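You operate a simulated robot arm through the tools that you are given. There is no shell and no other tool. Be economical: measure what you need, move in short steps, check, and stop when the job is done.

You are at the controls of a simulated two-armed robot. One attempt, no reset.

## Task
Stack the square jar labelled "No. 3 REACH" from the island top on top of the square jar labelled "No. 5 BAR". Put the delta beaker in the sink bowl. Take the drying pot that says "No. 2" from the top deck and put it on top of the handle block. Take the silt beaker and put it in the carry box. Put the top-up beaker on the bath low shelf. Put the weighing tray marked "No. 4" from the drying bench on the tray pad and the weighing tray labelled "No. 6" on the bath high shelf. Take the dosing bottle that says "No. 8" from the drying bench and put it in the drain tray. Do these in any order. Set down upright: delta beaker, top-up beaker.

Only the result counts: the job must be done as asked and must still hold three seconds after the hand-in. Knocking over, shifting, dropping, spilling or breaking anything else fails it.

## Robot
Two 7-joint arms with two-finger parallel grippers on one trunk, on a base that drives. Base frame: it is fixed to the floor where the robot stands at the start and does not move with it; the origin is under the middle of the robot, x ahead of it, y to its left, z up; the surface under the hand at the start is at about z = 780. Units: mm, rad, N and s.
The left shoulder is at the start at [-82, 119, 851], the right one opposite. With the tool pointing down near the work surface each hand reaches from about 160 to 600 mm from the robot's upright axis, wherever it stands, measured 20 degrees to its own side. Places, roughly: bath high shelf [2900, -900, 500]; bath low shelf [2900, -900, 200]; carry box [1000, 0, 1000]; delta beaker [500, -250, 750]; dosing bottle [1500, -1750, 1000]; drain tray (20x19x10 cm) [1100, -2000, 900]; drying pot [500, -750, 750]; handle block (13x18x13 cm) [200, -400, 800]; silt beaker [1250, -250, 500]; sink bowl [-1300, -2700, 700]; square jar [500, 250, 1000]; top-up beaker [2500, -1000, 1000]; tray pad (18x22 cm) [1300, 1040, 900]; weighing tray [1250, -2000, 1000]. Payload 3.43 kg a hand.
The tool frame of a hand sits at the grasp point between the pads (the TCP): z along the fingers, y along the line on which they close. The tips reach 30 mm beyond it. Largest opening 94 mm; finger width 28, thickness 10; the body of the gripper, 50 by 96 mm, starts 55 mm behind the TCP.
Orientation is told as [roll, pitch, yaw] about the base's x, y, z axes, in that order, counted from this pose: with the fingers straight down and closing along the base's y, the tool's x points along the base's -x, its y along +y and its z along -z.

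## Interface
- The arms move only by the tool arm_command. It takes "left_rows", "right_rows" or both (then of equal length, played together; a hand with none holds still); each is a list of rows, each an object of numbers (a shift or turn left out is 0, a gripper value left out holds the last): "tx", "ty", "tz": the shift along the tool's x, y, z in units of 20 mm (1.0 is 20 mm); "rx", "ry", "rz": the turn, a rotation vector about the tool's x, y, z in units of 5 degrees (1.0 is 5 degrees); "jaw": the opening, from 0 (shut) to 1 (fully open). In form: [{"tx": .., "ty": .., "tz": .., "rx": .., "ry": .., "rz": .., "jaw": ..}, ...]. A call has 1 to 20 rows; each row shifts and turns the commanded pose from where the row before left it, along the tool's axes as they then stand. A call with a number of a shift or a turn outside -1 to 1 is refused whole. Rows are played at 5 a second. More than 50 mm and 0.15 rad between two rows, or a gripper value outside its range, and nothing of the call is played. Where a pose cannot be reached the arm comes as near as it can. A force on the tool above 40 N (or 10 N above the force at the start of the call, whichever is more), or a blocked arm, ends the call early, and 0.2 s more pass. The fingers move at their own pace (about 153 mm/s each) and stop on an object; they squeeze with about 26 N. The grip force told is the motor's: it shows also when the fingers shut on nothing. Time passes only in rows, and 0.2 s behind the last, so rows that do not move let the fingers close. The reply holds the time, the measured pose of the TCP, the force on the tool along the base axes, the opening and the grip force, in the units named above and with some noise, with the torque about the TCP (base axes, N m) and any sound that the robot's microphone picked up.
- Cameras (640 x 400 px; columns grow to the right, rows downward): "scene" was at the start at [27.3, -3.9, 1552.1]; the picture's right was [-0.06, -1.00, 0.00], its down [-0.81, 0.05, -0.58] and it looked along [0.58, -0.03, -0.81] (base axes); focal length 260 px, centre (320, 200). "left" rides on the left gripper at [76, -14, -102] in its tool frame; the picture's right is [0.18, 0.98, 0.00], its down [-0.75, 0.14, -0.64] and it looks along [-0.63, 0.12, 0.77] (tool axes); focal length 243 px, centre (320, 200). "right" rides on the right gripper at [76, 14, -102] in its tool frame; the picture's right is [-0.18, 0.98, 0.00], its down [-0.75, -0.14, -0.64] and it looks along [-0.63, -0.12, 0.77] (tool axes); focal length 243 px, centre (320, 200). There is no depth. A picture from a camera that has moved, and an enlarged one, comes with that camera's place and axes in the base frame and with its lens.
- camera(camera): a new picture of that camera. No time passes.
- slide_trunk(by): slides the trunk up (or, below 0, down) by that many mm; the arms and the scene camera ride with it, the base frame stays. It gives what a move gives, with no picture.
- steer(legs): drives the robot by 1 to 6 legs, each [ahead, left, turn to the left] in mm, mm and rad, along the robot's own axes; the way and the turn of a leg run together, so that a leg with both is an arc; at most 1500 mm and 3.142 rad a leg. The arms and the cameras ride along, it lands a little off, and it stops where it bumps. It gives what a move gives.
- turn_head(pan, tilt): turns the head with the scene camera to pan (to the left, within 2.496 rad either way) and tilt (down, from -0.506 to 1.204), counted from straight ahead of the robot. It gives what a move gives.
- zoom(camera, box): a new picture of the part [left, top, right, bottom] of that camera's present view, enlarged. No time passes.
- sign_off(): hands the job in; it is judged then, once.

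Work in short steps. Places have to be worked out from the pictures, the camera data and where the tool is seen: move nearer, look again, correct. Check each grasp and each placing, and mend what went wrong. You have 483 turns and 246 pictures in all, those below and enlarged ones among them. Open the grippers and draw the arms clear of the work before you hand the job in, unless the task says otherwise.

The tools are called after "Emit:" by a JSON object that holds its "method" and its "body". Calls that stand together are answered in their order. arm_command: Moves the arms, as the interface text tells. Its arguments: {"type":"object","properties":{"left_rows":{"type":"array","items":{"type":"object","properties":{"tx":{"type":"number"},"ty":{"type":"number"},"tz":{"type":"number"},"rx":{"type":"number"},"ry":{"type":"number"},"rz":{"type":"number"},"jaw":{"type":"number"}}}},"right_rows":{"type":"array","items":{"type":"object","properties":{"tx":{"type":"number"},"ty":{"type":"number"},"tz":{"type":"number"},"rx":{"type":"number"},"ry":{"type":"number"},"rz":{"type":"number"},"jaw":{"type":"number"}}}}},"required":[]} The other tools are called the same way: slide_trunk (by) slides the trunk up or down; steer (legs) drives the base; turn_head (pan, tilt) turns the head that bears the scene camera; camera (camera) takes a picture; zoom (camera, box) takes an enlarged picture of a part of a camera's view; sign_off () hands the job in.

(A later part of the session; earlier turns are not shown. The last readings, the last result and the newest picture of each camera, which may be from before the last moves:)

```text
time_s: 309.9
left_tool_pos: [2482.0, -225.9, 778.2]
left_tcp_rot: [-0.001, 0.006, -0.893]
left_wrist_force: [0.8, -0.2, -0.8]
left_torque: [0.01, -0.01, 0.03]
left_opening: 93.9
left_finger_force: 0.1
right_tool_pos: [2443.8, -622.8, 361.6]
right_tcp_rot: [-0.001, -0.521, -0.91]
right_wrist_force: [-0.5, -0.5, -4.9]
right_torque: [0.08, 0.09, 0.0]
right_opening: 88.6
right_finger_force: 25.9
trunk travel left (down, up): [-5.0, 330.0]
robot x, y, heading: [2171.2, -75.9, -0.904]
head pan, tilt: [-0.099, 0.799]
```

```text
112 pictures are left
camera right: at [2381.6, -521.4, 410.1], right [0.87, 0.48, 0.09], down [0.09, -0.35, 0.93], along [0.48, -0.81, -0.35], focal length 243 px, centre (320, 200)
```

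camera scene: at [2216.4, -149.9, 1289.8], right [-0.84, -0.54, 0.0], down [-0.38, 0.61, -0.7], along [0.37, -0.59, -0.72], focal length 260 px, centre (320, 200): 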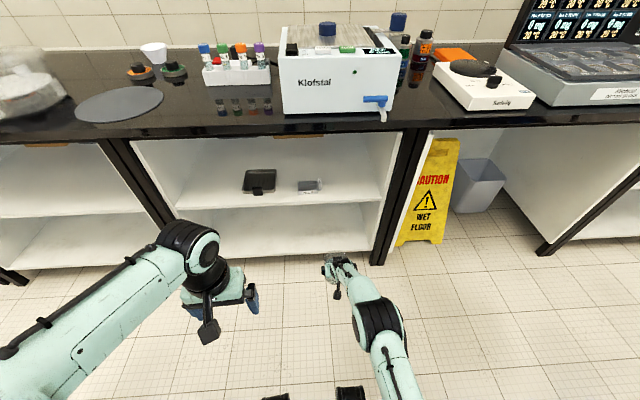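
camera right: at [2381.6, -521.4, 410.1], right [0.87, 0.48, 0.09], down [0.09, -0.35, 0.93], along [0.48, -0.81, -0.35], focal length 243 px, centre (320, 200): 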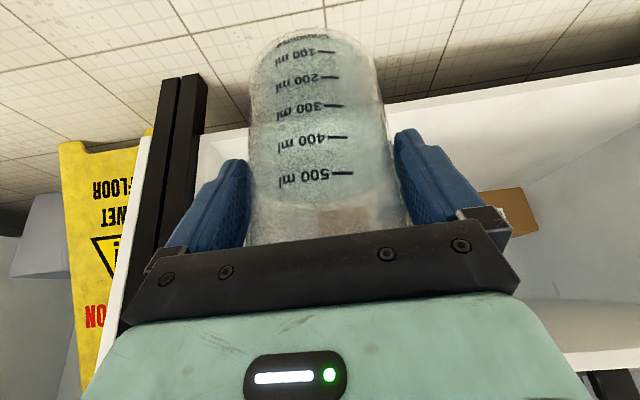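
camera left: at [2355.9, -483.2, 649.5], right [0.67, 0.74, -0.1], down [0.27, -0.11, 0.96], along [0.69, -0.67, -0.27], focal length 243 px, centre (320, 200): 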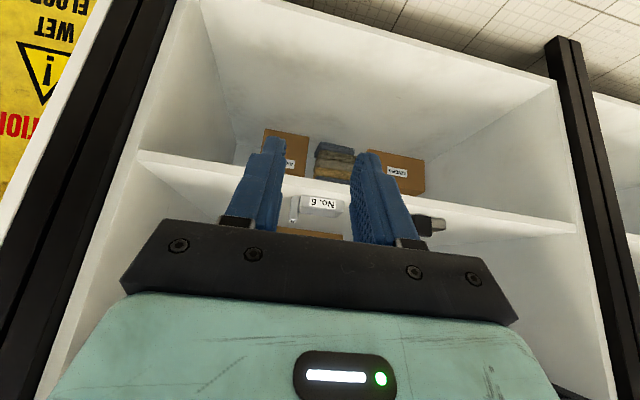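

Lower to z≈315 and drive 200 mm ahead into the bay mouth, then check.

Emit:
{"method": "arm_command", "body": {"right_rows": [{"tx": 0.5, "tz": 0.87}, {"tx": 0.5, "tz": 0.87}, {"tx": 0.17, "tz": 0.3}]}}

Emit:
{"method": "steer", "body": {"legs": [[150, 0, 0]]}}

Emit:
{"method": "camera", "body": {"camera": "right"}}

Emit:
{"method": "camera", "body": {"camera": "scene"}}

```text
time_s: 310.6
left_tool_pos: [2483.1, -225.8, 778.5]
left_tcp_rot: [-0.001, 0.005, -0.893]
left_wrist_force: [0.6, 0.3, -0.3]
left_torque: [-0.01, 0.02, -0.02]
left_opening: 94.1
left_finger_force: 0.2
right_tool_pos: [2442.8, -623.8, 315.9]
right_tcp_rot: [0.002, -0.522, -0.908]
right_wrist_force: [0.1, -0.3, -4.8]
right_torque: [0.07, 0.05, -0.01]
right_opening: 88.4
right_finger_force: 26.1
trunk travel left (down, up): [-5.0, 330.0]
robot x, y, heading: [2169.5, -80.9, -0.905]
head pan, tilt: [-0.099, 0.799]
```

```text
time_s: 312.0
left_tool_pos: [2575.4, -344.2, 779.2]
left_tcp_rot: [0.001, 0.004, -0.891]
left_wrist_force: [-1.2, -0.1, 0.2]
left_torque: [0.01, -0.03, 0.0]
left_opening: 94.4
left_finger_force: 0.1
right_tool_pos: [2537.4, -741.6, 314.0]
right_tcp_rot: [0.001, -0.522, -0.909]
right_wrist_force: [0.4, -0.4, -5.5]
right_torque: [0.07, 0.07, 0.02]
right_opening: 88.5
right_finger_force: 25.8
trunk travel left (down, up): [-5.0, 330.0]
robot x, y, heading: [2263.1, -199.0, -0.901]
head pan, tilt: [-0.099, 0.799]
```

```text
111 pictures are left
camera right: at [2475.8, -640.1, 362.9], right [0.87, 0.48, 0.09], down [0.09, -0.35, 0.93], along [0.48, -0.8, -0.35], focal length 243 px, centre (320, 200)
```

right: 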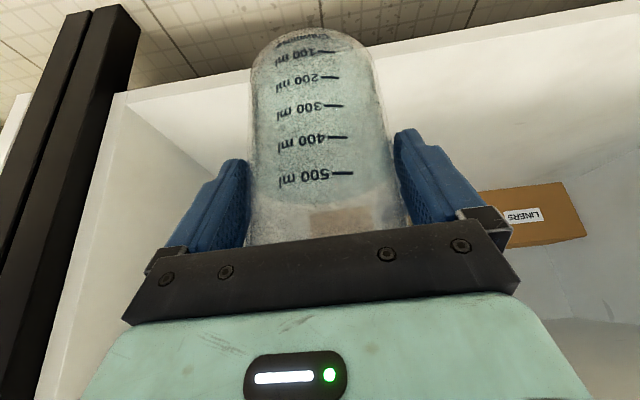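

```text
110 pictures are left
camera scene: at [2310.0, -268.7, 1289.8], right [-0.84, -0.54, 0.0], down [-0.39, 0.6, -0.7], along [0.37, -0.59, -0.72], focal length 260 px, centre (320, 200)
```

scene: 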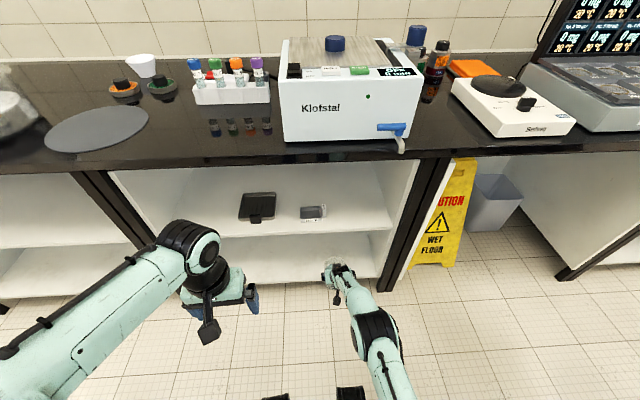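

Clear of the shelf edge. Drive 130 mm further in.

Emit:
{"method": "steer", "body": {"legs": [[130, 0, -0.005]]}}

Emit:
{"method": "camera", "body": {"camera": "right"}}

Emit:
{"method": "camera", "body": {"camera": "scene"}}

```text
time_s: 313.3
left_tool_pos: [2656.1, -447.8, 778.0]
left_tcp_rot: [0.001, 0.006, -0.897]
left_wrist_force: [0.5, 0.2, 0.8]
left_torque: [-0.03, 0.05, -0.01]
left_opening: 93.9
left_finger_force: 0.0
right_tool_pos: [2614.1, -844.0, 313.5]
right_tcp_rot: [-0.001, -0.521, -0.913]
right_wrist_force: [0.2, 0.4, -4.5]
right_torque: [0.07, 0.05, -0.05]
right_opening: 88.4
right_finger_force: 25.9
trunk travel left (down, up): [-5.0, 330.0]
robot x, y, heading: [2343.9, -297.9, -0.909]
head pan, tilt: [-0.099, 0.799]
```

```text
109 pictures are left
camera right: at [2553.5, -743.5, 362.7], right [0.88, 0.48, 0.09], down [0.09, -0.35, 0.93], along [0.47, -0.81, -0.35], focal length 243 px, centre (320, 200)
```

right: 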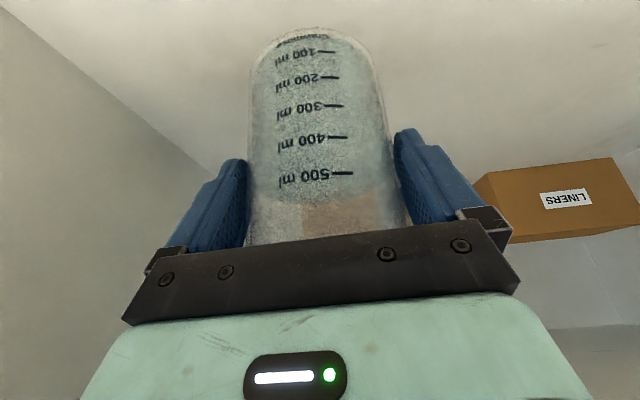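

```text
108 pictures are left
camera scene: at [2389.8, -371.4, 1289.8], right [-0.85, -0.53, 0.0], down [-0.38, 0.61, -0.7], along [0.37, -0.59, -0.72], focal length 260 px, centre (320, 200)
```

scene: 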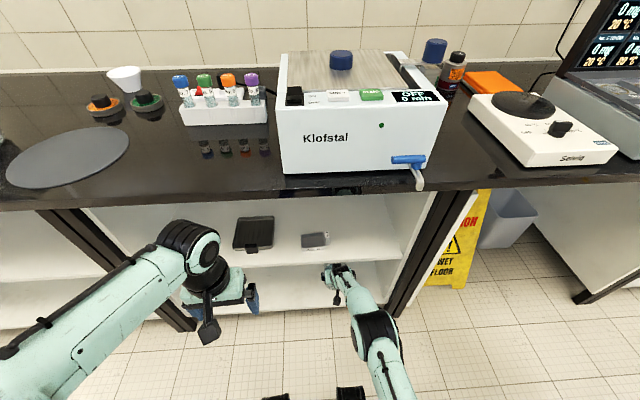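

Inside the bay. Lower gradually until contact.

Emit:
{"method": "arm_command", "body": {"right_rows": [{"tx": 0.25, "tz": 0.43}, {"tx": 0.25, "tz": 0.43}, {"tx": 0.25, "tz": 0.43}, {"tx": 0.12, "tz": 0.21}, {"tx": 0.12, "tz": 0.21}, {"tx": 0.12, "tz": 0.21}]}}

```text
time_s: 314.7
left_tool_pos: [2655.7, -447.4, 778.2]
left_tcp_rot: [0.0, 0.004, -0.898]
left_wrist_force: [0.3, -0.6, 0.4]
left_torque: [0.0, 0.01, 0.04]
left_opening: 93.8
left_finger_force: 0.1
right_tool_pos: [2612.9, -844.6, 269.1]
right_tcp_rot: [0.004, -0.52, -0.913]
right_wrist_force: [0.1, 1.0, -4.1]
right_torque: [0.06, 0.06, 0.0]
right_opening: 88.5
right_finger_force: 26.1
trunk travel left (down, up): [-5.0, 330.0]
robot x, y, heading: [2341.8, -302.5, -0.907]
head pan, tilt: [-0.099, 0.799]
```

No contact yet at 269; continue in small steps.

Emit:
{"method": "arm_command", "body": {"right_rows": [{"tx": 0.12, "tz": 0.21}, {"tx": 0.12, "tz": 0.21}, {"tx": 0.12, "tz": 0.21}, {"tx": 0.12, "tz": 0.21}]}}

Emit:
{"method": "camera", "body": {"camera": "right"}}

```text
time_s: 315.7
left_tool_pos: [2655.7, -449.0, 779.5]
left_tcp_rot: [0.0, 0.006, -0.896]
left_wrist_force: [-0.5, 0.2, -0.3]
left_torque: [0.0, 0.01, -0.01]
left_opening: 94.0
left_finger_force: 0.0
right_tool_pos: [2610.2, -842.5, 261.8]
right_tcp_rot: [-0.002, -0.52, -0.912]
right_wrist_force: [1.1, -0.4, -4.6]
right_torque: [0.06, 0.03, 0.01]
right_opening: 88.5
right_finger_force: 26.1
right hand out of reach, approached as far as the arm can: row 1, 3, 4
trunk travel left (down, up): [-5.0, 330.0]
robot x, y, heading: [2343.5, -297.4, -0.907]
head pan, tilt: [-0.099, 0.799]
```

```text
107 pictures are left
camera right: at [2550.1, -741.1, 310.7], right [0.88, 0.47, 0.09], down [0.09, -0.35, 0.93], along [0.47, -0.81, -0.35], focal length 243 px, centre (320, 200)
```

right: 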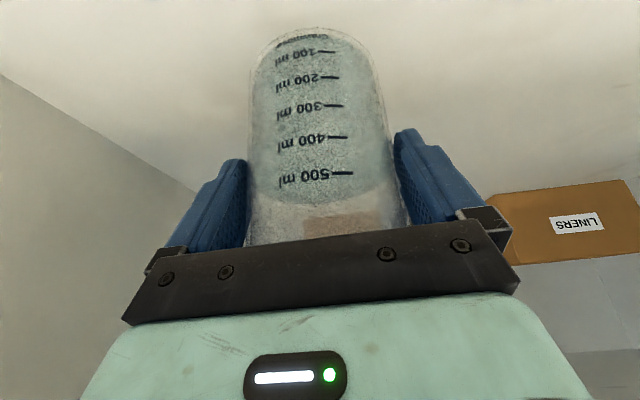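

Arm fully extended. Retract the hand 80 mm and drive the base 80 mm ahead, then lower further.

Emit:
{"method": "arm_command", "body": {"right_rows": [{"tx": 0.87, "tz": -0.5}, {"tx": 0.87, "tz": -0.5}, {"tx": 0.87, "tz": -0.5}, {"tx": 0.87, "tz": -0.5}]}}

Emit:
{"method": "steer", "body": {"legs": [[80, 0, 0]]}}

Emit:
{"method": "arm_command", "body": {"right_rows": [{"tx": 0.12, "tz": 0.21}, {"tx": 0.12, "tz": 0.21}, {"tx": 0.12, "tz": 0.21}, {"tx": 0.12, "tz": 0.21}]}}

```text
time_s: 316.7
left_tool_pos: [2654.8, -448.3, 778.3]
left_tcp_rot: [0.001, 0.006, -0.898]
left_wrist_force: [0.4, 1.2, -0.3]
left_torque: [0.02, -0.04, 0.05]
left_opening: 94.0
left_finger_force: 0.0
right_tool_pos: [2560.9, -779.3, 261.9]
right_tcp_rot: [0.002, -0.523, -0.915]
right_wrist_force: [0.2, 0.0, -4.6]
right_torque: [0.09, 0.04, 0.01]
right_opening: 88.3
right_finger_force: 26.4
trunk travel left (down, up): [-5.0, 330.0]
robot x, y, heading: [2346.2, -298.6, -0.905]
head pan, tilt: [-0.099, 0.799]
```

```text
time_s: 317.8
left_tool_pos: [2704.4, -510.2, 778.0]
left_tcp_rot: [0.001, 0.005, -0.896]
left_wrist_force: [-0.2, -0.3, -0.1]
left_torque: [0.0, -0.02, 0.01]
left_opening: 94.0
left_finger_force: 0.2
right_tool_pos: [2608.5, -841.6, 262.8]
right_tcp_rot: [0.001, -0.52, -0.912]
right_wrist_force: [-0.6, 0.5, -4.4]
right_torque: [0.04, 0.03, -0.02]
right_opening: 88.6
right_finger_force: 25.7
trunk travel left (down, up): [-5.0, 330.0]
robot x, y, heading: [2395.5, -360.8, -0.912]
head pan, tilt: [-0.099, 0.799]
```

```text
time_s: 318.8
left_tool_pos: [2703.2, -509.3, 777.6]
left_tcp_rot: [0.0, 0.004, -0.898]
left_wrist_force: [0.6, 0.3, 0.6]
left_torque: [0.0, -0.04, 0.04]
left_opening: 94.1
left_finger_force: 0.1
right_tool_pos: [2609.4, -841.3, 243.7]
right_tcp_rot: [0.001, -0.52, -0.914]
right_wrist_force: [-0.7, 0.3, -5.1]
right_torque: [0.07, 0.03, -0.01]
right_opening: 88.3
right_finger_force: 26.2
trunk travel left (down, up): [-5.0, 330.0]
robot x, y, heading: [2395.1, -355.9, -0.913]
head pan, tilt: [-0.099, 0.799]
```

Base ≈159; continue down in 4–5 mm steps.

Emit:
{"method": "arm_command", "body": {"right_rows": [{"tx": 0.11, "tz": 0.19}, {"tx": 0.11, "tz": 0.19}, {"tx": 0.11, "tz": 0.19}, {"tx": 0.11, "tz": 0.19}]}}

Emit:
{"method": "camera", "body": {"camera": "scene"}}

```text
time_s: 319.8
left_tool_pos: [2704.4, -508.3, 778.4]
left_tcp_rot: [0.0, 0.003, -0.898]
left_wrist_force: [0.5, 1.4, -0.2]
left_torque: [0.03, 0.0, 0.0]
left_opening: 93.9
left_finger_force: 0.1
right_tool_pos: [2612.3, -843.3, 228.5]
right_tcp_rot: [0.002, -0.529, -0.912]
right_wrist_force: [3.3, -3.4, 19.3]
right_torque: [-0.23, 0.18, -0.15]
right_opening: 88.9
right_finger_force: 25.8
trunk travel left (down, up): [-5.0, 330.0]
robot x, y, heading: [2392.4, -364.0, -0.912]
head pan, tilt: [-0.099, 0.799]
```

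```text
106 pictures are left
camera scene: at [2437.6, -431.9, 1290.0], right [-0.85, -0.53, 0.0], down [-0.38, 0.61, -0.7], along [0.37, -0.59, -0.72], focal length 260 px, centre (320, 200)
```

scene: 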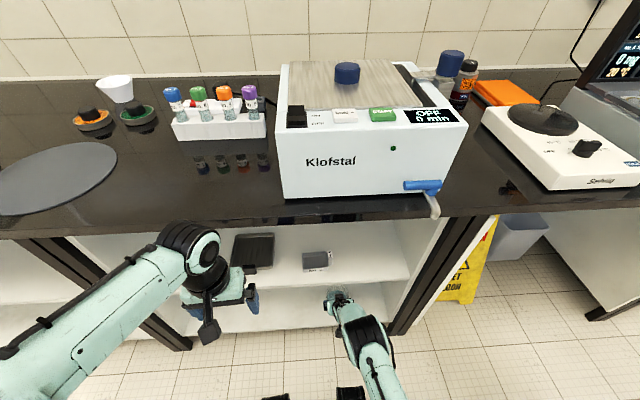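

Contact with the low shelf (z≈145). Ease slightly and open.

Emit:
{"method": "arm_command", "body": {"right_rows": [{"tx": -0.04, "tz": -0.07}, {"jaw": 1}, {"jaw": 1}, {"jaw": 1}]}}

Emit:
{"method": "camera", "body": {"camera": "right"}}

```text
time_s: 320.8
left_tool_pos: [2703.3, -509.6, 778.4]
left_tcp_rot: [0.0, 0.007, -0.898]
left_wrist_force: [-0.4, 0.4, -0.7]
left_torque: [0.02, 0.0, 0.01]
left_opening: 94.0
left_finger_force: 0.1
right_tool_pos: [2610.0, -840.6, 227.2]
right_tcp_rot: [-0.001, -0.521, -0.911]
right_wrist_force: [0.4, 1.2, -0.1]
right_torque: [-0.01, -0.01, 0.0]
right_opening: 93.8
right_finger_force: 0.1
trunk travel left (down, up): [-5.0, 330.0]
robot x, y, heading: [2393.9, -360.0, -0.908]
head pan, tilt: [-0.099, 0.799]
```

```text
105 pictures are left
camera right: at [2549.6, -739.5, 275.7], right [0.87, 0.48, 0.09], down [0.09, -0.35, 0.93], along [0.48, -0.81, -0.35], focal length 243 px, centre (320, 200)
```

right: 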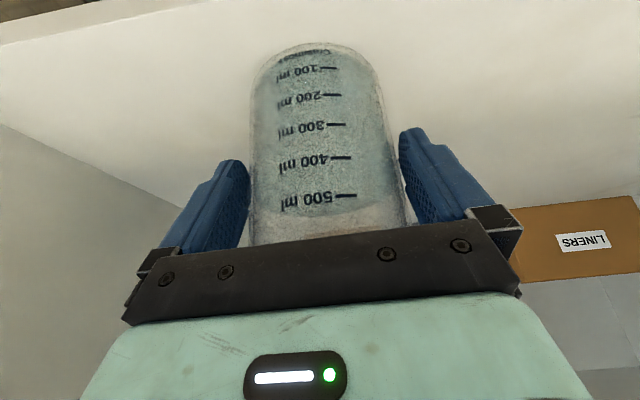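

Released and upright. Withdraw horizontally with the arm, then look.

Emit:
{"method": "arm_command", "body": {"right_rows": [{"tx": 0.43, "tz": -0.25}, {"tx": 0.87, "tz": -0.5}, {"tx": 0.87, "tz": -0.5}, {"tx": 0.87, "tz": -0.5}, {"tx": 0.87, "tz": -0.5}, {"tx": 0.87, "tz": -0.5}]}}

Emit:
{"method": "steer", "body": {"legs": [[-220, 0, 0]]}}

Emit:
{"method": "camera", "body": {"camera": "right"}}

Emit:
{"method": "camera", "body": {"camera": "scene"}}

```text
time_s: 322.2
left_tool_pos: [2703.7, -509.1, 778.4]
left_tcp_rot: [-0.001, 0.005, -0.899]
left_wrist_force: [-0.2, -0.2, -0.2]
left_torque: [0.01, 0.01, 0.01]
left_opening: 94.2
left_finger_force: 0.0
right_tool_pos: [2542.1, -753.2, 227.2]
right_tcp_rot: [0.001, -0.522, -0.913]
right_wrist_force: [0.2, 1.0, 0.4]
right_torque: [0.02, 0.0, 0.01]
right_opening: 93.9
right_finger_force: 0.1
trunk travel left (down, up): [-5.0, 330.0]
robot x, y, heading: [2395.8, -360.4, -0.906]
head pan, tilt: [-0.099, 0.799]
```

```text
time_s: 323.9
left_tool_pos: [2567.4, -335.7, 777.9]
left_tcp_rot: [0.001, 0.003, -0.897]
left_wrist_force: [0.8, 0.0, 0.3]
left_torque: [0.0, 0.02, 0.0]
left_opening: 94.2
left_finger_force: 0.0
right_tool_pos: [2407.2, -578.7, 228.5]
right_tcp_rot: [-0.001, -0.522, -0.911]
right_wrist_force: [0.4, 0.1, -0.5]
right_torque: [-0.02, -0.02, -0.04]
right_opening: 94.0
right_finger_force: 0.1
trunk travel left (down, up): [-5.0, 330.0]
robot x, y, heading: [2256.8, -186.8, -0.909]
head pan, tilt: [-0.099, 0.799]
```

```text
104 pictures are left
camera right: at [2345.8, -477.6, 276.5], right [0.87, 0.48, 0.09], down [0.09, -0.35, 0.93], along [0.48, -0.81, -0.35], focal length 243 px, centre (320, 200)
```

right: 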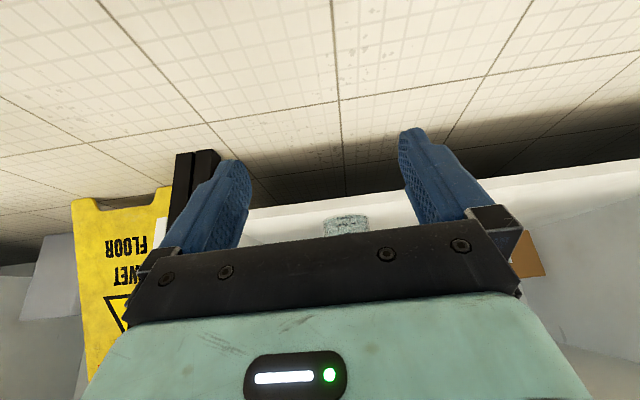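

```text
103 pictures are left
camera scene: at [2301.4, -257.8, 1289.9], right [-0.85, -0.53, 0.0], down [-0.38, 0.61, -0.7], along [0.37, -0.59, -0.72], focal length 260 px, centre (320, 200)
```

scene: 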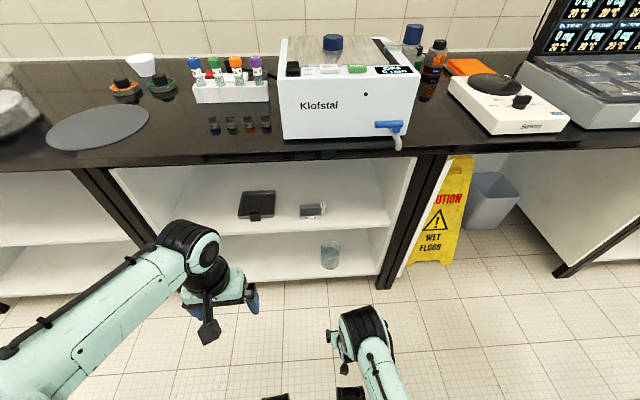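

Top-up beaker is upright on the low shelf. Now the silt beaker on the island's aisle side: tuck the right hand up and turn around.

Emit:
{"method": "arm_command", "body": {"right_rows": [{"tx": -0.5, "tz": -0.87}, {"tx": -0.5, "tz": -0.87}, {"tx": -0.5, "tz": -0.87}, {"tx": -0.5, "tz": -0.87}, {"tx": -0.5, "tz": -0.87}, {"tx": -0.5, "tz": -0.87}, {"tx": -0.5, "tz": -0.87}, {"tx": -0.5, "tz": -0.87}, {"tx": -0.5, "tz": -0.87}, {"tx": -0.5, "tz": -0.87}, {"tx": -0.5, "tz": -0.87}, {"tx": -0.5, "tz": -0.87}, {"tx": -0.5, "tz": -0.87}, {"ry": 1}, {"ry": 1}, {"ry": 1}, {"ry": 1}, {"ry": 1}, {"ry": 1}]}}

Emit:
{"method": "steer", "body": {"legs": [[60, 0, 0], [0, 0, 3.14]]}}

Emit:
{"method": "turn_head", "body": {"pan": 0.5, "tilt": 0.6}}

Emit:
{"method": "camera", "body": {"camera": "scene"}}

```text
time_s: 327.9
left_tool_pos: [2567.0, -334.2, 778.5]
left_tcp_rot: [0.0, 0.007, -0.896]
left_wrist_force: [0.0, 0.9, 0.1]
left_torque: [0.01, 0.03, -0.02]
left_opening: 93.9
left_finger_force: 0.0
right_tool_pos: [2406.2, -579.7, 487.8]
right_tcp_rot: [-0.001, 0.005, -0.913]
right_wrist_force: [0.4, 0.2, 0.2]
right_torque: [-0.03, 0.03, 0.0]
right_opening: 94.1
right_finger_force: 0.0
trunk travel left (down, up): [-5.0, 330.0]
robot x, y, heading: [2254.2, -187.2, -0.907]
head pan, tilt: [-0.099, 0.799]
```

```text
time_s: 336.2
left_tool_pos: [1981.5, -87.8, 778.6]
left_tcp_rot: [-0.001, 0.004, 2.254]
left_wrist_force: [0.3, 0.5, 1.0]
left_torque: [0.02, 0.01, -0.03]
left_opening: 94.0
left_finger_force: 0.1
right_tool_pos: [2140.3, 157.3, 487.6]
right_tcp_rot: [0.001, 0.001, 2.242]
right_wrist_force: [0.6, 0.2, -0.7]
right_torque: [-0.03, -0.01, 0.01]
right_opening: 94.1
right_finger_force: 0.1
trunk travel left (down, up): [-5.0, 330.0]
robot x, y, heading: [2295.1, -233.2, 2.242]
head pan, tilt: [-0.099, 0.799]
```

```text
time_s: 337.2
left_tool_pos: [1982.6, -88.8, 778.6]
left_tcp_rot: [0.0, 0.007, 2.256]
left_wrist_force: [0.6, -0.3, 1.0]
left_torque: [-0.01, -0.01, 0.01]
left_opening: 94.1
left_finger_force: 0.2
right_tool_pos: [2139.7, 158.1, 488.4]
right_tcp_rot: [-0.001, 0.001, 2.241]
right_wrist_force: [0.0, 0.8, 0.4]
right_torque: [0.0, -0.01, -0.04]
right_opening: 93.9
right_finger_force: 0.1
trunk travel left (down, up): [-5.0, 330.0]
robot x, y, heading: [2294.3, -233.1, 2.239]
head pan, tilt: [0.499, 0.6]
```

```text
102 pictures are left
camera scene: at [2207.7, -194.7, 1306.7], right [0.39, 0.92, 0.0], down [0.52, -0.22, -0.82], along [-0.76, 0.32, -0.57], focal length 260 px, centre (320, 200)
```

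scene: 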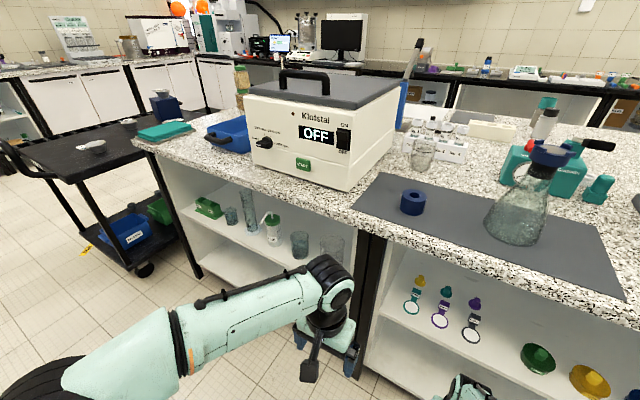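

The glassware shelf is in view. Slide left ~760 mm to face it.

Emit:
{"method": "steer", "body": {"legs": [[0, 760, -0.01]]}}

Emit:
{"method": "turn_head", "body": {"pan": 0.0, "tilt": 0.65}}

Emit:
{"method": "camera", "body": {"camera": "scene"}}

```text
time_s: 344.3
left_tool_pos: [1385.9, -550.4, 778.8]
left_tcp_rot: [0.0, 0.006, 2.237]
left_wrist_force: [0.7, 0.4, -0.2]
left_torque: [0.0, -0.02, 0.01]
left_opening: 94.0
left_finger_force: 0.0
right_tool_pos: [1549.0, -307.8, 488.2]
right_tcp_rot: [0.0, 0.001, 2.224]
right_wrist_force: [-1.2, -0.6, -0.1]
right_torque: [0.01, -0.01, -0.03]
right_opening: 94.2
right_finger_force: 0.1
trunk travel left (down, up): [-5.0, 330.0]
robot x, y, heading: [1696.2, -702.3, 2.223]
head pan, tilt: [0.499, 0.6]
```

```text
time_s: 345.2
left_tool_pos: [1386.6, -549.6, 778.3]
left_tcp_rot: [0.0, 0.006, 2.237]
left_wrist_force: [-0.2, 0.2, 0.2]
left_torque: [-0.05, 0.03, 0.01]
left_opening: 93.9
left_finger_force: 0.1
right_tool_pos: [1548.9, -304.5, 487.7]
right_tcp_rot: [-0.001, 0.001, 2.223]
right_wrist_force: [-0.5, 0.7, -0.3]
right_torque: [0.01, 0.0, -0.02]
right_opening: 93.7
right_finger_force: 0.0
trunk travel left (down, up): [-5.0, 330.0]
robot x, y, heading: [1695.7, -702.4, 2.23]
head pan, tilt: [0.0, 0.649]
```

```text
101 pictures are left
camera scene: at [1638.5, -628.2, 1302.5], right [0.79, 0.61, 0.0], down [0.37, -0.48, -0.8], along [-0.49, 0.63, -0.6], focal length 260 px, centre (320, 200)
```

scene: 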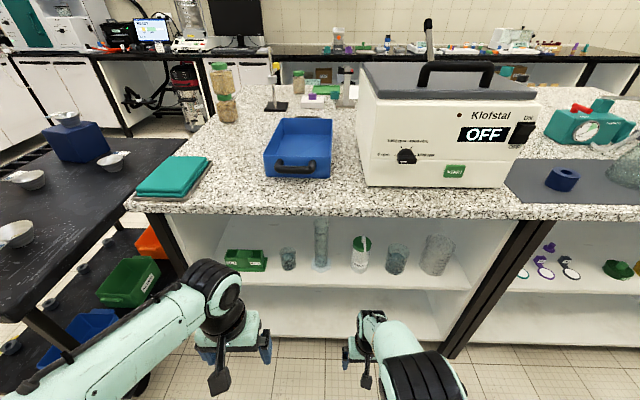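

Emit:
{"method": "zoom", "body": {"camera": "scene", "box": [210, 200, 470, 300]}}

Emit:
{"method": "camera", "body": {"camera": "right"}}

```text
2.46 times, centred on (340, 250) of scene
camera zoom: at [1638.5, -628.2, 1302.5], right [0.79, 0.61, 0.0], down [0.37, -0.48, -0.8], along [-0.49, 0.63, -0.6], focal length 639 px, centre (271, 77)
```

zoom: 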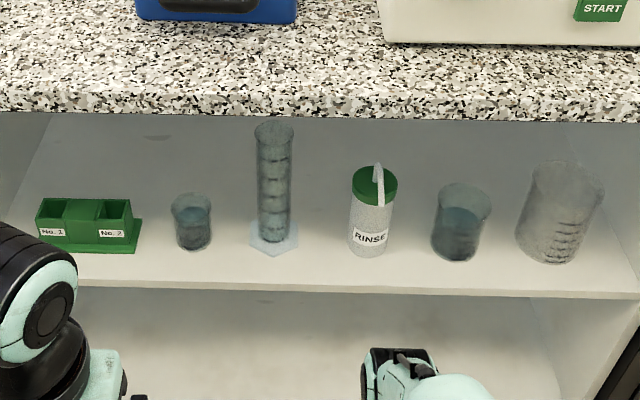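

```text
99 pictures are left
camera right: at [1583.5, -376.1, 588.8], right [-0.89, -0.45, 0.0], down [-0.35, 0.69, 0.64], along [-0.29, 0.57, -0.77], focal length 243 px, centre (320, 200)
```

right: 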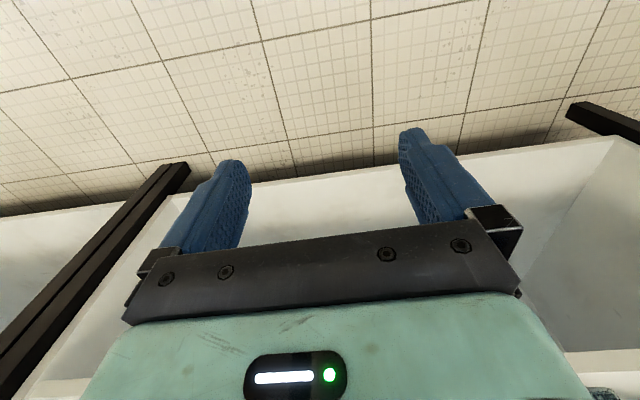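

The stated place (1250,-250) matches the small beaker on the left (~(1165,-212)). Zoom in to confirm.

Emit:
{"method": "zoom", "body": {"camera": "scene", "box": [260, 220, 320, 290]}}

Emit:
{"method": "zoom", "body": {"camera": "scene", "box": [375, 220, 465, 290]}}

```text
5.71 times, centred on (290, 255) of scene
camera zoom: at [1638.5, -628.2, 1302.5], right [0.79, 0.61, 0.0], down [0.37, -0.48, -0.8], along [-0.49, 0.63, -0.6], focal length 1483 px, centre (491, -114)
```

zoom: 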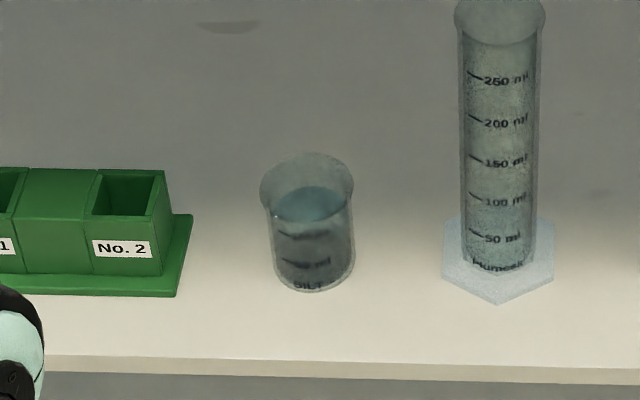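

```text
5.71 times, centred on (420, 255) of scene
camera zoom: at [1638.5, -628.2, 1302.5], right [0.79, 0.61, 0.0], down [0.37, -0.48, -0.8], along [-0.49, 0.63, -0.6], focal length 1483 px, centre (-251, -114)
```

zoom: 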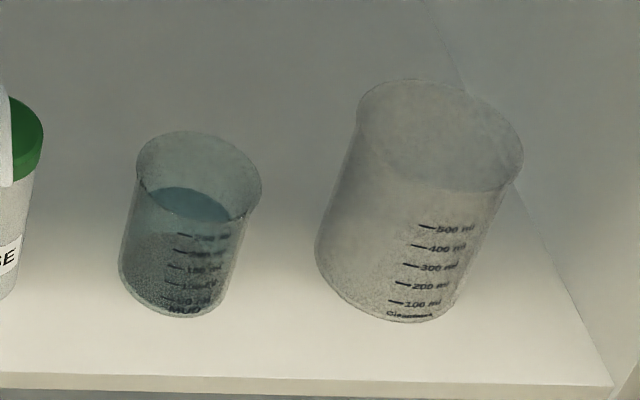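

It reads "SILT". I'll take it with the left hand pitched 45°. Retract the right hand, pitch and lower the left hand, then drive closer.

Emit:
{"method": "arm_command", "body": {"left_rows": [{"ry": -1}, {"ry": -1}, {"ry": -1}, {"ry": -1}, {"ry": -1}, {"ry": -1}, {"ry": -1}, {"ry": -1}, {"ry": -1}, {"tx": 0.7, "tz": 0.7}, {"tx": 0.7, "tz": 0.7}, {"tx": 0.7, "tz": 0.7}, {"tx": 0.7, "tz": 0.7}, {"tx": 0.7, "tz": 0.7}, {"tx": 0.7, "tz": 0.7}, {"tx": 0.7, "tz": 0.7}, {"tx": 0.7, "tz": 0.7}, {"tx": 0.7, "tz": 0.7}], "right_rows": [{"tx": 1}, {"tx": 1}, {"tx": 1}, {"tx": 1}, {"tx": 1}, {"tx": 1}, {"tx": 1}, {"tx": 1}, {}, {}, {}, {}, {}, {}, {}, {}, {}, {}]}}

Emit:
{"method": "camera", "body": {"camera": "left"}}

```text
time_s: 349.0
left_tool_pos: [1374.9, -533.7, 606.1]
left_tcp_rot: [-0.002, -0.781, 2.239]
left_wrist_force: [0.6, -0.2, 1.1]
left_torque: [0.03, -0.04, 0.01]
left_opening: 93.9
left_finger_force: 0.2
left hand out of reach, approached as far as the arm can: row 15, 16, 17, 18
right_tool_pos: [1646.0, -433.5, 488.3]
right_tcp_rot: [-0.001, 0.002, 2.223]
right_wrist_force: [0.5, -0.5, -0.3]
right_torque: [-0.03, 0.04, -0.05]
right_opening: 93.7
right_finger_force: 0.0
trunk travel left (down, up): [-5.0, 330.0]
robot x, y, heading: [1696.0, -698.7, 2.226]
head pan, tilt: [0.0, 0.649]
```

```text
96 pictures are left
camera left: at [1464.4, -624.3, 625.5], right [-0.69, -0.71, -0.13], down [-0.16, -0.02, 0.99], along [-0.7, 0.7, -0.1], focal length 243 px, centre (320, 200)
```

left: 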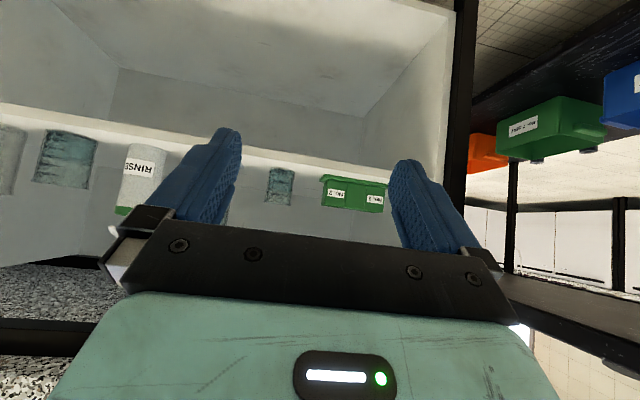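

Shelf z≈520; silt beaker centre ≈(1170,-213), rim ≈600, Ø≈58. Drive 170 ahead, then extend and lower in front of it with jaws at 75 mm.

Emit:
{"method": "steer", "body": {"legs": [[170, 0, 0.005]]}}

Emit:
{"method": "arm_command", "body": {"left_rows": [{"tx": -0.7, "tz": 0.7, "ty": -0.33, "jaw": 0.8}, {"tx": -0.7, "tz": 0.7, "ty": -0.33}, {"tx": -0.7, "tz": 0.7, "ty": -0.33}, {"tx": -0.7, "tz": 0.7, "ty": -0.33}, {"tx": -0.7, "tz": 0.7, "ty": -0.33}, {"tx": 0.72, "tz": 0.72}, {"tx": 0.72, "tz": 0.72}]}}

Emit:
{"method": "camera", "body": {"camera": "left"}}

```text
time_s: 350.5
left_tool_pos: [1269.3, -400.9, 605.6]
left_tcp_rot: [-0.001, -0.778, 2.242]
left_wrist_force: [0.7, -0.3, 0.2]
left_torque: [-0.01, -0.02, 0.01]
left_opening: 94.0
left_finger_force: 0.0
right_tool_pos: [1540.6, -299.0, 488.3]
right_tcp_rot: [-0.001, 0.001, 2.229]
right_wrist_force: [0.4, -0.5, 0.0]
right_torque: [-0.04, 0.01, 0.0]
right_opening: 93.9
right_finger_force: 0.1
trunk travel left (down, up): [-5.0, 330.0]
robot x, y, heading: [1595.0, -569.7, 2.228]
head pan, tilt: [0.0, 0.649]
```

```text
time_s: 352.1
left_tool_pos: [1234.5, -302.4, 564.2]
left_tcp_rot: [0.003, -0.781, 2.244]
left_wrist_force: [-0.4, -0.5, 0.1]
left_torque: [-0.02, -0.01, 0.01]
left_opening: 75.1
left_finger_force: 0.1
right_tool_pos: [1539.7, -300.0, 488.7]
right_tcp_rot: [0.0, 0.002, 2.228]
right_wrist_force: [0.4, -0.2, -0.3]
right_torque: [0.01, 0.02, 0.01]
right_opening: 94.1
right_finger_force: 0.0
trunk travel left (down, up): [-5.0, 330.0]
robot x, y, heading: [1589.3, -564.0, 2.234]
head pan, tilt: [0.0, 0.649]
```

```text
95 pictures are left
camera left: at [1323.6, -392.9, 584.2], right [-0.69, -0.72, -0.13], down [-0.16, -0.02, 0.99], along [-0.71, 0.7, -0.1], focal length 243 px, centre (320, 200)
```

left: 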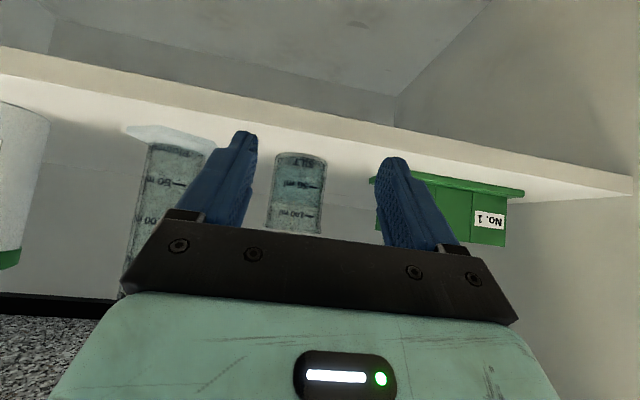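

Slight shift to the robot's right (~7 mm) and advance 80 mm.

Emit:
{"method": "arm_command", "body": {"left_rows": [{"tx": -0.7, "tz": 0.7, "ty": -0.09}, {"tx": -0.7, "tz": 0.7, "ty": -0.09}, {"tx": -0.7, "tz": 0.7, "ty": -0.09}, {"tx": -0.7, "tz": 0.7, "ty": -0.09}]}}

Emit:
{"method": "camera", "body": {"camera": "left"}}

```text
time_s: 353.1
left_tool_pos: [1189.6, -235.3, 563.3]
left_tcp_rot: [0.0, -0.778, 2.245]
left_wrist_force: [0.4, 0.3, -1.1]
left_torque: [-0.01, -0.04, 0.01]
left_opening: 75.5
left_finger_force: 0.0
right_tool_pos: [1539.3, -298.9, 488.0]
right_tcp_rot: [-0.001, 0.003, 2.231]
right_wrist_force: [0.0, 1.1, 0.4]
right_torque: [0.0, -0.01, 0.0]
right_opening: 94.0
right_finger_force: 0.1
trunk travel left (down, up): [-5.0, 330.0]
robot x, y, heading: [1587.6, -570.1, 2.228]
head pan, tilt: [0.0, 0.649]
```

```text
94 pictures are left
camera left: at [1279.8, -326.0, 583.6], right [-0.69, -0.72, -0.13], down [-0.16, -0.02, 0.99], along [-0.71, 0.7, -0.1], focal length 243 px, centre (320, 200)
```

left: 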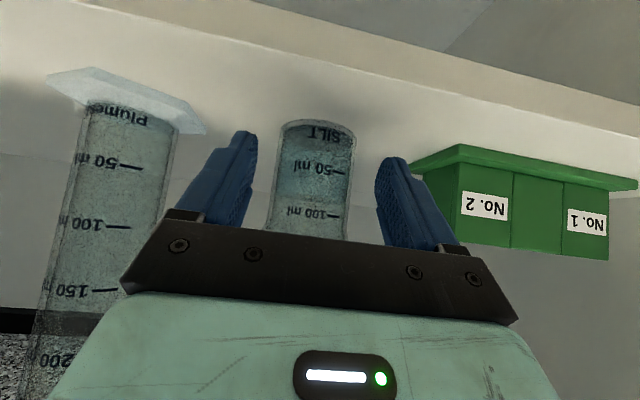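

Beaker centre is 55 mm ahead. Advance 48 mm and close.

Emit:
{"method": "arm_command", "body": {"left_rows": [{"tx": -0.56, "tz": 0.56, "ty": 0.05}, {"tx": -0.56, "tz": 0.56, "ty": 0.05}, {"tx": -0.56, "tz": 0.56}]}}

Emit:
{"method": "camera", "body": {"camera": "left"}}

```text
time_s: 353.9
left_tool_pos: [1158.9, -200.8, 562.8]
left_tcp_rot: [0.002, -0.779, 2.243]
left_wrist_force: [-0.1, -0.2, -0.1]
left_torque: [-0.01, -0.05, -0.02]
left_opening: 75.3
left_finger_force: 0.1
right_tool_pos: [1540.1, -300.1, 489.9]
right_tcp_rot: [-0.001, 0.002, 2.228]
right_wrist_force: [0.2, -0.2, 0.3]
right_torque: [-0.01, 0.02, 0.02]
right_opening: 93.9
right_finger_force: 0.1
trunk travel left (down, up): [-5.0, 330.0]
robot x, y, heading: [1588.6, -567.1, 2.231]
head pan, tilt: [0.0, 0.649]
```

```text
93 pictures are left
camera left: at [1248.5, -290.2, 583.1], right [-0.69, -0.72, -0.13], down [-0.16, -0.02, 0.99], along [-0.71, 0.7, -0.1], focal length 243 px, centre (320, 200)
```

left: 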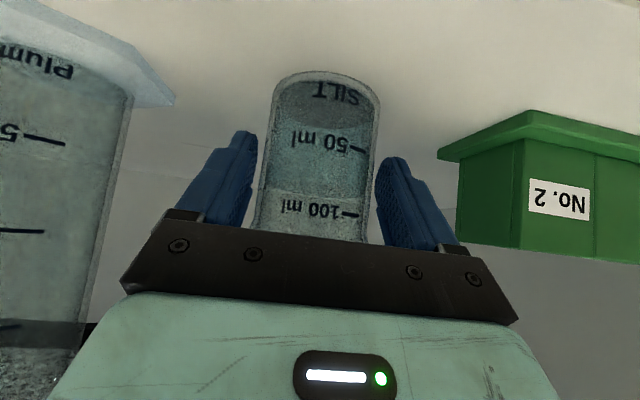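

Well centred. Close and lift gently.

Emit:
{"method": "arm_command", "body": {"left_rows": [{"jaw": 0.5}, {"jaw": 0.3}, {"jaw": 0}, {"jaw": 0}]}}

Emit:
{"method": "arm_command", "body": {"left_rows": [{"tx": -0.2, "tz": -0.2}, {"tx": -0.5, "tz": -0.5}, {"tx": -0.7, "tz": -0.7}]}}

Emit:
{"method": "camera", "body": {"camera": "left"}}

```text
time_s: 354.9
left_tool_pos: [1159.3, -199.9, 563.2]
left_tcp_rot: [0.001, -0.78, 2.242]
left_wrist_force: [-0.5, 0.9, 0.6]
left_torque: [-0.02, 0.05, -0.06]
left_opening: 55.1
left_finger_force: 25.7
right_tool_pos: [1539.6, -299.8, 489.9]
right_tcp_rot: [-0.001, 0.001, 2.228]
right_wrist_force: [-0.1, 0.0, 0.1]
right_torque: [0.0, 0.01, 0.0]
right_opening: 93.8
right_finger_force: 0.0
trunk travel left (down, up): [-5.0, 330.0]
robot x, y, heading: [1594.0, -566.4, 2.236]
head pan, tilt: [0.0, 0.649]
```

```text
time_s: 355.7
left_tool_pos: [1160.7, -200.2, 603.7]
left_tcp_rot: [0.0, -0.78, 2.242]
left_wrist_force: [-0.8, -0.8, -1.1]
left_torque: [0.03, 0.01, 0.01]
left_opening: 54.9
left_finger_force: 25.9
right_tool_pos: [1539.8, -299.5, 489.1]
right_tcp_rot: [0.0, 0.001, 2.229]
right_wrist_force: [0.5, 0.3, 0.7]
right_torque: [-0.01, 0.02, 0.02]
right_opening: 94.0
right_finger_force: 0.0
trunk travel left (down, up): [-5.0, 330.0]
robot x, y, heading: [1592.6, -563.6, 2.231]
head pan, tilt: [0.0, 0.649]
```

```text
92 pictures are left
camera left: at [1249.0, -290.3, 623.5], right [-0.69, -0.71, -0.13], down [-0.16, -0.02, 0.99], along [-0.71, 0.7, -0.1], focal length 243 px, centre (320, 200)
```

left: 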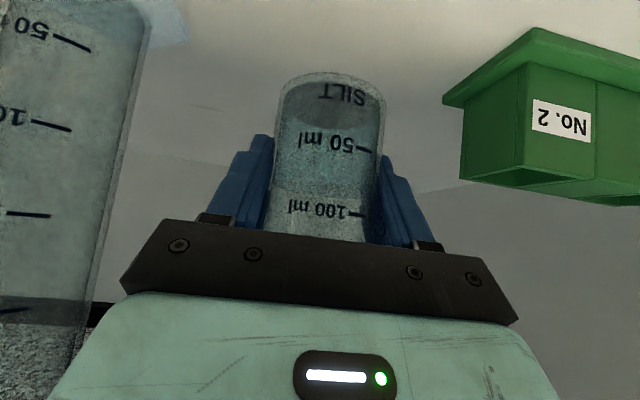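

Held level. Drive straight back 260 mm, then raise the trunk.

Emit:
{"method": "steer", "body": {"legs": [[-260, 0, 0]]}}

Emit:
{"method": "slide_trunk", "body": {"by": 330}}

Emit:
{"method": "arm_command", "body": {"left_rows": [{"tx": -0.7, "tz": -0.7}, {"tx": -0.7, "tz": -0.7}, {"tx": -0.7, "tz": -0.7}, {"tx": -0.7, "tz": -0.7}, {"tx": -0.7, "tz": -0.7}, {"tx": -0.7, "tz": -0.7}]}}

Emit:
{"method": "turn_head", "body": {"pan": 0.1, "tilt": 0.8}}

Emit:
{"method": "camera", "body": {"camera": "scene"}}

```text
time_s: 357.6
left_tool_pos: [1315.6, -404.0, 603.2]
left_tcp_rot: [0.0, -0.78, 2.245]
left_wrist_force: [0.2, -0.3, -1.3]
left_torque: [-0.01, 0.03, 0.02]
left_opening: 54.8
left_finger_force: 26.1
right_tool_pos: [1696.0, -503.1, 488.1]
right_tcp_rot: [0.0, 0.002, 2.231]
right_wrist_force: [0.1, -0.8, -0.8]
right_torque: [0.02, -0.01, 0.01]
right_opening: 94.0
right_finger_force: 0.0
trunk travel left (down, up): [-5.0, 330.0]
robot x, y, heading: [1752.5, -769.6, 2.236]
head pan, tilt: [0.0, 0.649]
```

```text
time_s: 360.8
left_tool_pos: [1318.2, -404.3, 934.3]
left_tcp_rot: [0.0, -0.779, 2.245]
left_wrist_force: [-0.5, 0.6, -0.9]
left_torque: [0.05, 0.01, 0.0]
left_opening: 55.1
left_finger_force: 25.6
right_tool_pos: [1697.4, -503.3, 818.7]
right_tcp_rot: [0.001, 0.005, 2.232]
right_wrist_force: [0.2, -0.7, 0.4]
right_torque: [-0.01, 0.0, -0.02]
right_opening: 93.9
right_finger_force: 0.2
trunk travel left (down, up): [-335.0, 0.0]
robot x, y, heading: [1749.0, -771.9, 2.236]
head pan, tilt: [0.0, 0.649]
```

```text
time_s: 362.2
left_tool_pos: [1315.4, -403.6, 1053.1]
left_tcp_rot: [0.003, -0.78, 2.244]
left_wrist_force: [-0.5, -0.2, -1.2]
left_torque: [0.03, 0.01, 0.02]
left_opening: 54.9
left_finger_force: 26.2
right_tool_pos: [1698.2, -502.5, 818.5]
right_tcp_rot: [0.001, 0.002, 2.23]
right_wrist_force: [-0.6, 0.4, 0.2]
right_torque: [-0.02, 0.0, -0.02]
right_opening: 93.9
right_finger_force: 0.0
trunk travel left (down, up): [-335.0, 0.0]
robot x, y, heading: [1748.4, -770.0, 2.234]
head pan, tilt: [0.0, 0.649]
```

```text
time_s: 362.9
left_tool_pos: [1315.8, -403.8, 1051.8]
left_tcp_rot: [-0.001, -0.78, 2.245]
left_wrist_force: [0.9, -1.1, -1.3]
left_torque: [0.01, 0.0, 0.02]
left_opening: 55.1
left_finger_force: 25.5
right_tool_pos: [1697.7, -502.1, 818.2]
right_tcp_rot: [-0.001, 0.002, 2.23]
right_wrist_force: [-0.2, -0.5, -0.1]
right_torque: [0.01, 0.01, 0.0]
right_opening: 94.0
right_finger_force: 0.1
trunk travel left (down, up): [-335.0, 0.0]
robot x, y, heading: [1745.3, -769.2, 2.23]
head pan, tilt: [0.099, 0.799]
```

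```text
91 pictures are left
camera scene: at [1720.0, -745.7, 1627.0], right [0.72, 0.69, 0.0], down [0.49, -0.52, -0.7], along [-0.48, 0.5, -0.72], focal length 260 px, centre (320, 200)
```

scene: 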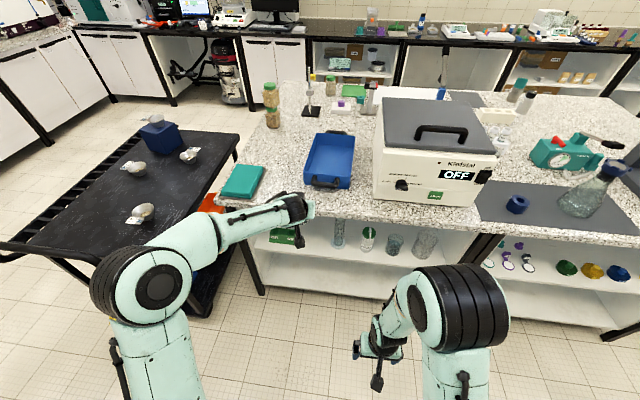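

Zoom on the carry box.

Emit:
{"method": "zoom", "body": {"camera": "scene", "box": [260, 110, 400, 210]}}

```text
4.00 times, centred on (330, 160) of scene
camera zoom: at [1720.0, -745.7, 1627.0], right [0.72, 0.69, 0.0], down [0.49, -0.52, -0.7], along [-0.48, 0.5, -0.72], focal length 1038 px, centre (280, 360)
```

zoom: 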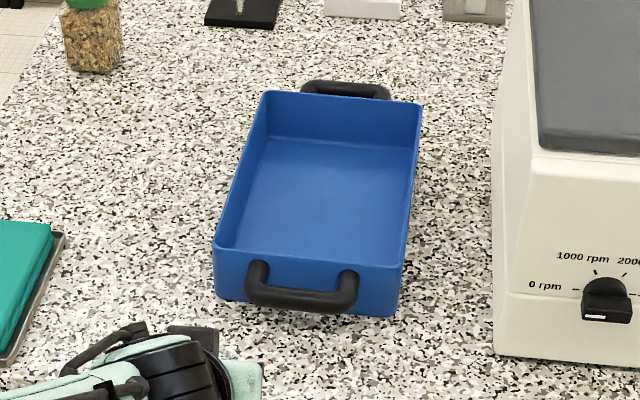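

Carry box: rim z≈956, 190×290 mm, centre ≈(1111,-38). I'll set the beaker deep in the box at ≈(1081,4). Raise the right hand, shift right 66 and drive 380 ahead.

Emit:
{"method": "arm_command", "body": {"right_rows": [{"tz": -1}, {"tz": -1}, {"tz": -1}, {"tz": -1}, {"tz": -1}, {"tz": -1}, {"tz": -1}, {"tz": -1}, {"tz": -1}, {"tz": -1}, {"tz": -1}, {"tz": -1}, {"tz": -1}]}}

Emit:
{"method": "steer", "body": {"legs": [[0, -66, 0], [340, 0, 0]]}}

Emit:
{"method": "camera", "body": {"camera": "left"}}

Emit:
{"method": "camera", "body": {"camera": "scene"}}

```text
time_s: 365.7
left_tool_pos: [1317.5, -403.0, 1052.6]
left_tcp_rot: [-0.001, -0.78, 2.244]
left_wrist_force: [-0.1, -0.5, -1.2]
left_torque: [0.03, 0.04, 0.01]
left_opening: 54.7
left_finger_force: 26.2
right_tool_pos: [1697.3, -502.7, 1078.4]
right_tcp_rot: [0.0, 0.003, 2.232]
right_wrist_force: [0.5, 1.0, -1.0]
right_torque: [0.0, 0.02, 0.0]
right_opening: 94.0
right_finger_force: 0.1
trunk travel left (down, up): [-335.0, 0.0]
robot x, y, heading: [1749.9, -764.8, 2.233]
head pan, tilt: [0.099, 0.799]
```

```text
time_s: 368.8
left_tool_pos: [1161.1, -98.4, 1052.5]
left_tcp_rot: [0.0, -0.779, 2.245]
left_wrist_force: [1.0, -0.4, -1.2]
left_torque: [0.03, -0.01, 0.0]
left_opening: 55.2
left_finger_force: 26.4
right_tool_pos: [1541.4, -197.5, 1079.0]
right_tcp_rot: [0.0, 0.003, 2.231]
right_wrist_force: [0.4, 0.3, 0.0]
right_torque: [-0.01, 0.0, 0.01]
right_opening: 93.9
right_finger_force: 0.1
trunk travel left (down, up): [-335.0, 0.0]
robot x, y, heading: [1595.8, -470.6, 2.239]
head pan, tilt: [0.099, 0.799]
```

```text
89 pictures are left
camera left: at [1251.3, -188.3, 1072.0], right [-0.69, -0.72, -0.13], down [-0.16, -0.02, 0.99], along [-0.71, 0.7, -0.1], focal length 243 px, centre (320, 200)
```

left: 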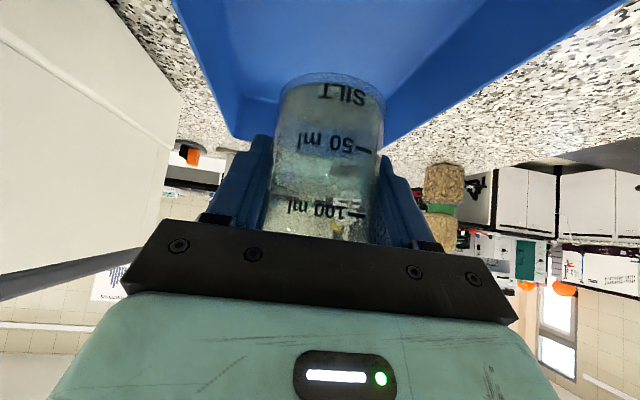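

```text
88 pictures are left
camera scene: at [1565.1, -440.5, 1626.8], right [0.72, 0.69, 0.0], down [0.49, -0.52, -0.7], along [-0.48, 0.5, -0.72], focal length 260 px, centre (320, 200)
```

scene: 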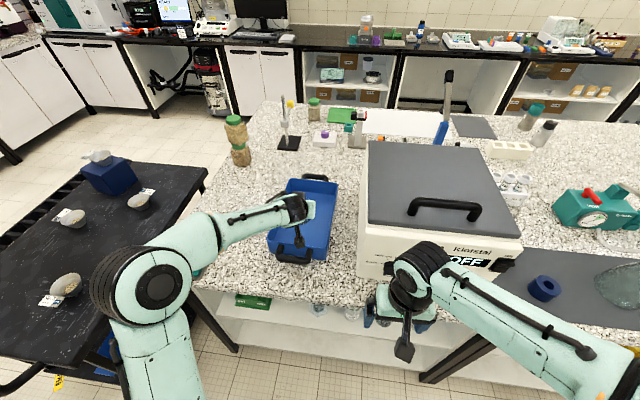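

TCP is over the box. Drive 60 mm ahead, extend 70 mm and check from above.

Emit:
{"method": "steer", "body": {"legs": [[60, 0, 0]]}}

Emit:
{"method": "arm_command", "body": {"left_rows": [{"tx": -0.6, "tz": 0.6}, {"tx": -0.6, "tz": 0.6}, {"tx": -0.6, "tz": 0.6}, {"tx": -0.6, "tz": 0.6}]}}

Emit:
{"method": "turn_head", "body": {"pan": 0.3, "tilt": 1.0}}

Emit:
{"method": "camera", "body": {"camera": "scene"}}

```text
time_s: 369.7
left_tool_pos: [1126.4, -53.0, 1052.1]
left_tcp_rot: [0.002, -0.779, 2.244]
left_wrist_force: [-0.8, -0.5, -1.6]
left_torque: [0.03, -0.01, 0.01]
left_opening: 55.0
left_finger_force: 25.9
right_tool_pos: [1506.1, -153.3, 1078.5]
right_tcp_rot: [0.0, 0.004, 2.23]
right_wrist_force: [-0.4, -0.4, -0.5]
right_torque: [0.03, 0.02, 0.01]
right_opening: 94.2
right_finger_force: 0.0
trunk travel left (down, up): [-335.0, 0.0]
robot x, y, heading: [1562.3, -417.7, 2.23]
head pan, tilt: [0.099, 0.799]
```

```text
time_s: 370.7
left_tool_pos: [1083.2, 1.8, 1051.4]
left_tcp_rot: [0.002, -0.779, 2.243]
left_wrist_force: [-0.3, -0.1, -0.9]
left_torque: [0.01, 0.02, -0.01]
left_opening: 55.0
left_finger_force: 25.7
right_tool_pos: [1505.9, -150.8, 1079.0]
right_tcp_rot: [0.0, 0.004, 2.232]
right_wrist_force: [0.7, 0.3, 0.0]
right_torque: [0.03, -0.02, -0.03]
right_opening: 94.0
right_finger_force: 0.2
trunk travel left (down, up): [-335.0, 0.0]
robot x, y, heading: [1559.4, -417.5, 2.229]
head pan, tilt: [0.099, 0.799]
```

```text
time_s: 371.5
left_tool_pos: [1083.8, 2.1, 1052.1]
left_tcp_rot: [-0.001, -0.778, 2.245]
left_wrist_force: [-0.2, 0.1, -1.3]
left_torque: [0.0, 0.01, -0.02]
left_opening: 55.1
left_finger_force: 25.4
right_tool_pos: [1506.3, -152.1, 1079.7]
right_tcp_rot: [0.0, 0.004, 2.23]
right_wrist_force: [0.7, -0.1, 0.8]
right_torque: [0.05, -0.01, 0.0]
right_opening: 94.2
right_finger_force: 0.0
trunk travel left (down, up): [-335.0, 0.0]
robot x, y, heading: [1558.4, -417.2, 2.235]
head pan, tilt: [0.3, 1.0]
```

```text
87 pictures are left
camera scene: at [1527.5, -412.5, 1611.9], right [0.57, 0.82, 0.0], down [0.69, -0.48, -0.54], along [-0.44, 0.31, -0.84], focal length 260 px, centre (320, 200)
```

scene: 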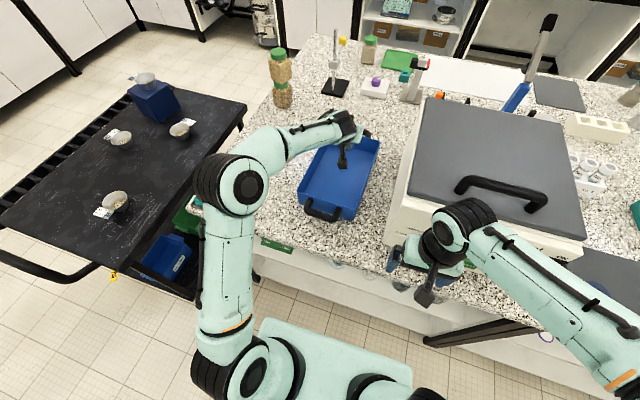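

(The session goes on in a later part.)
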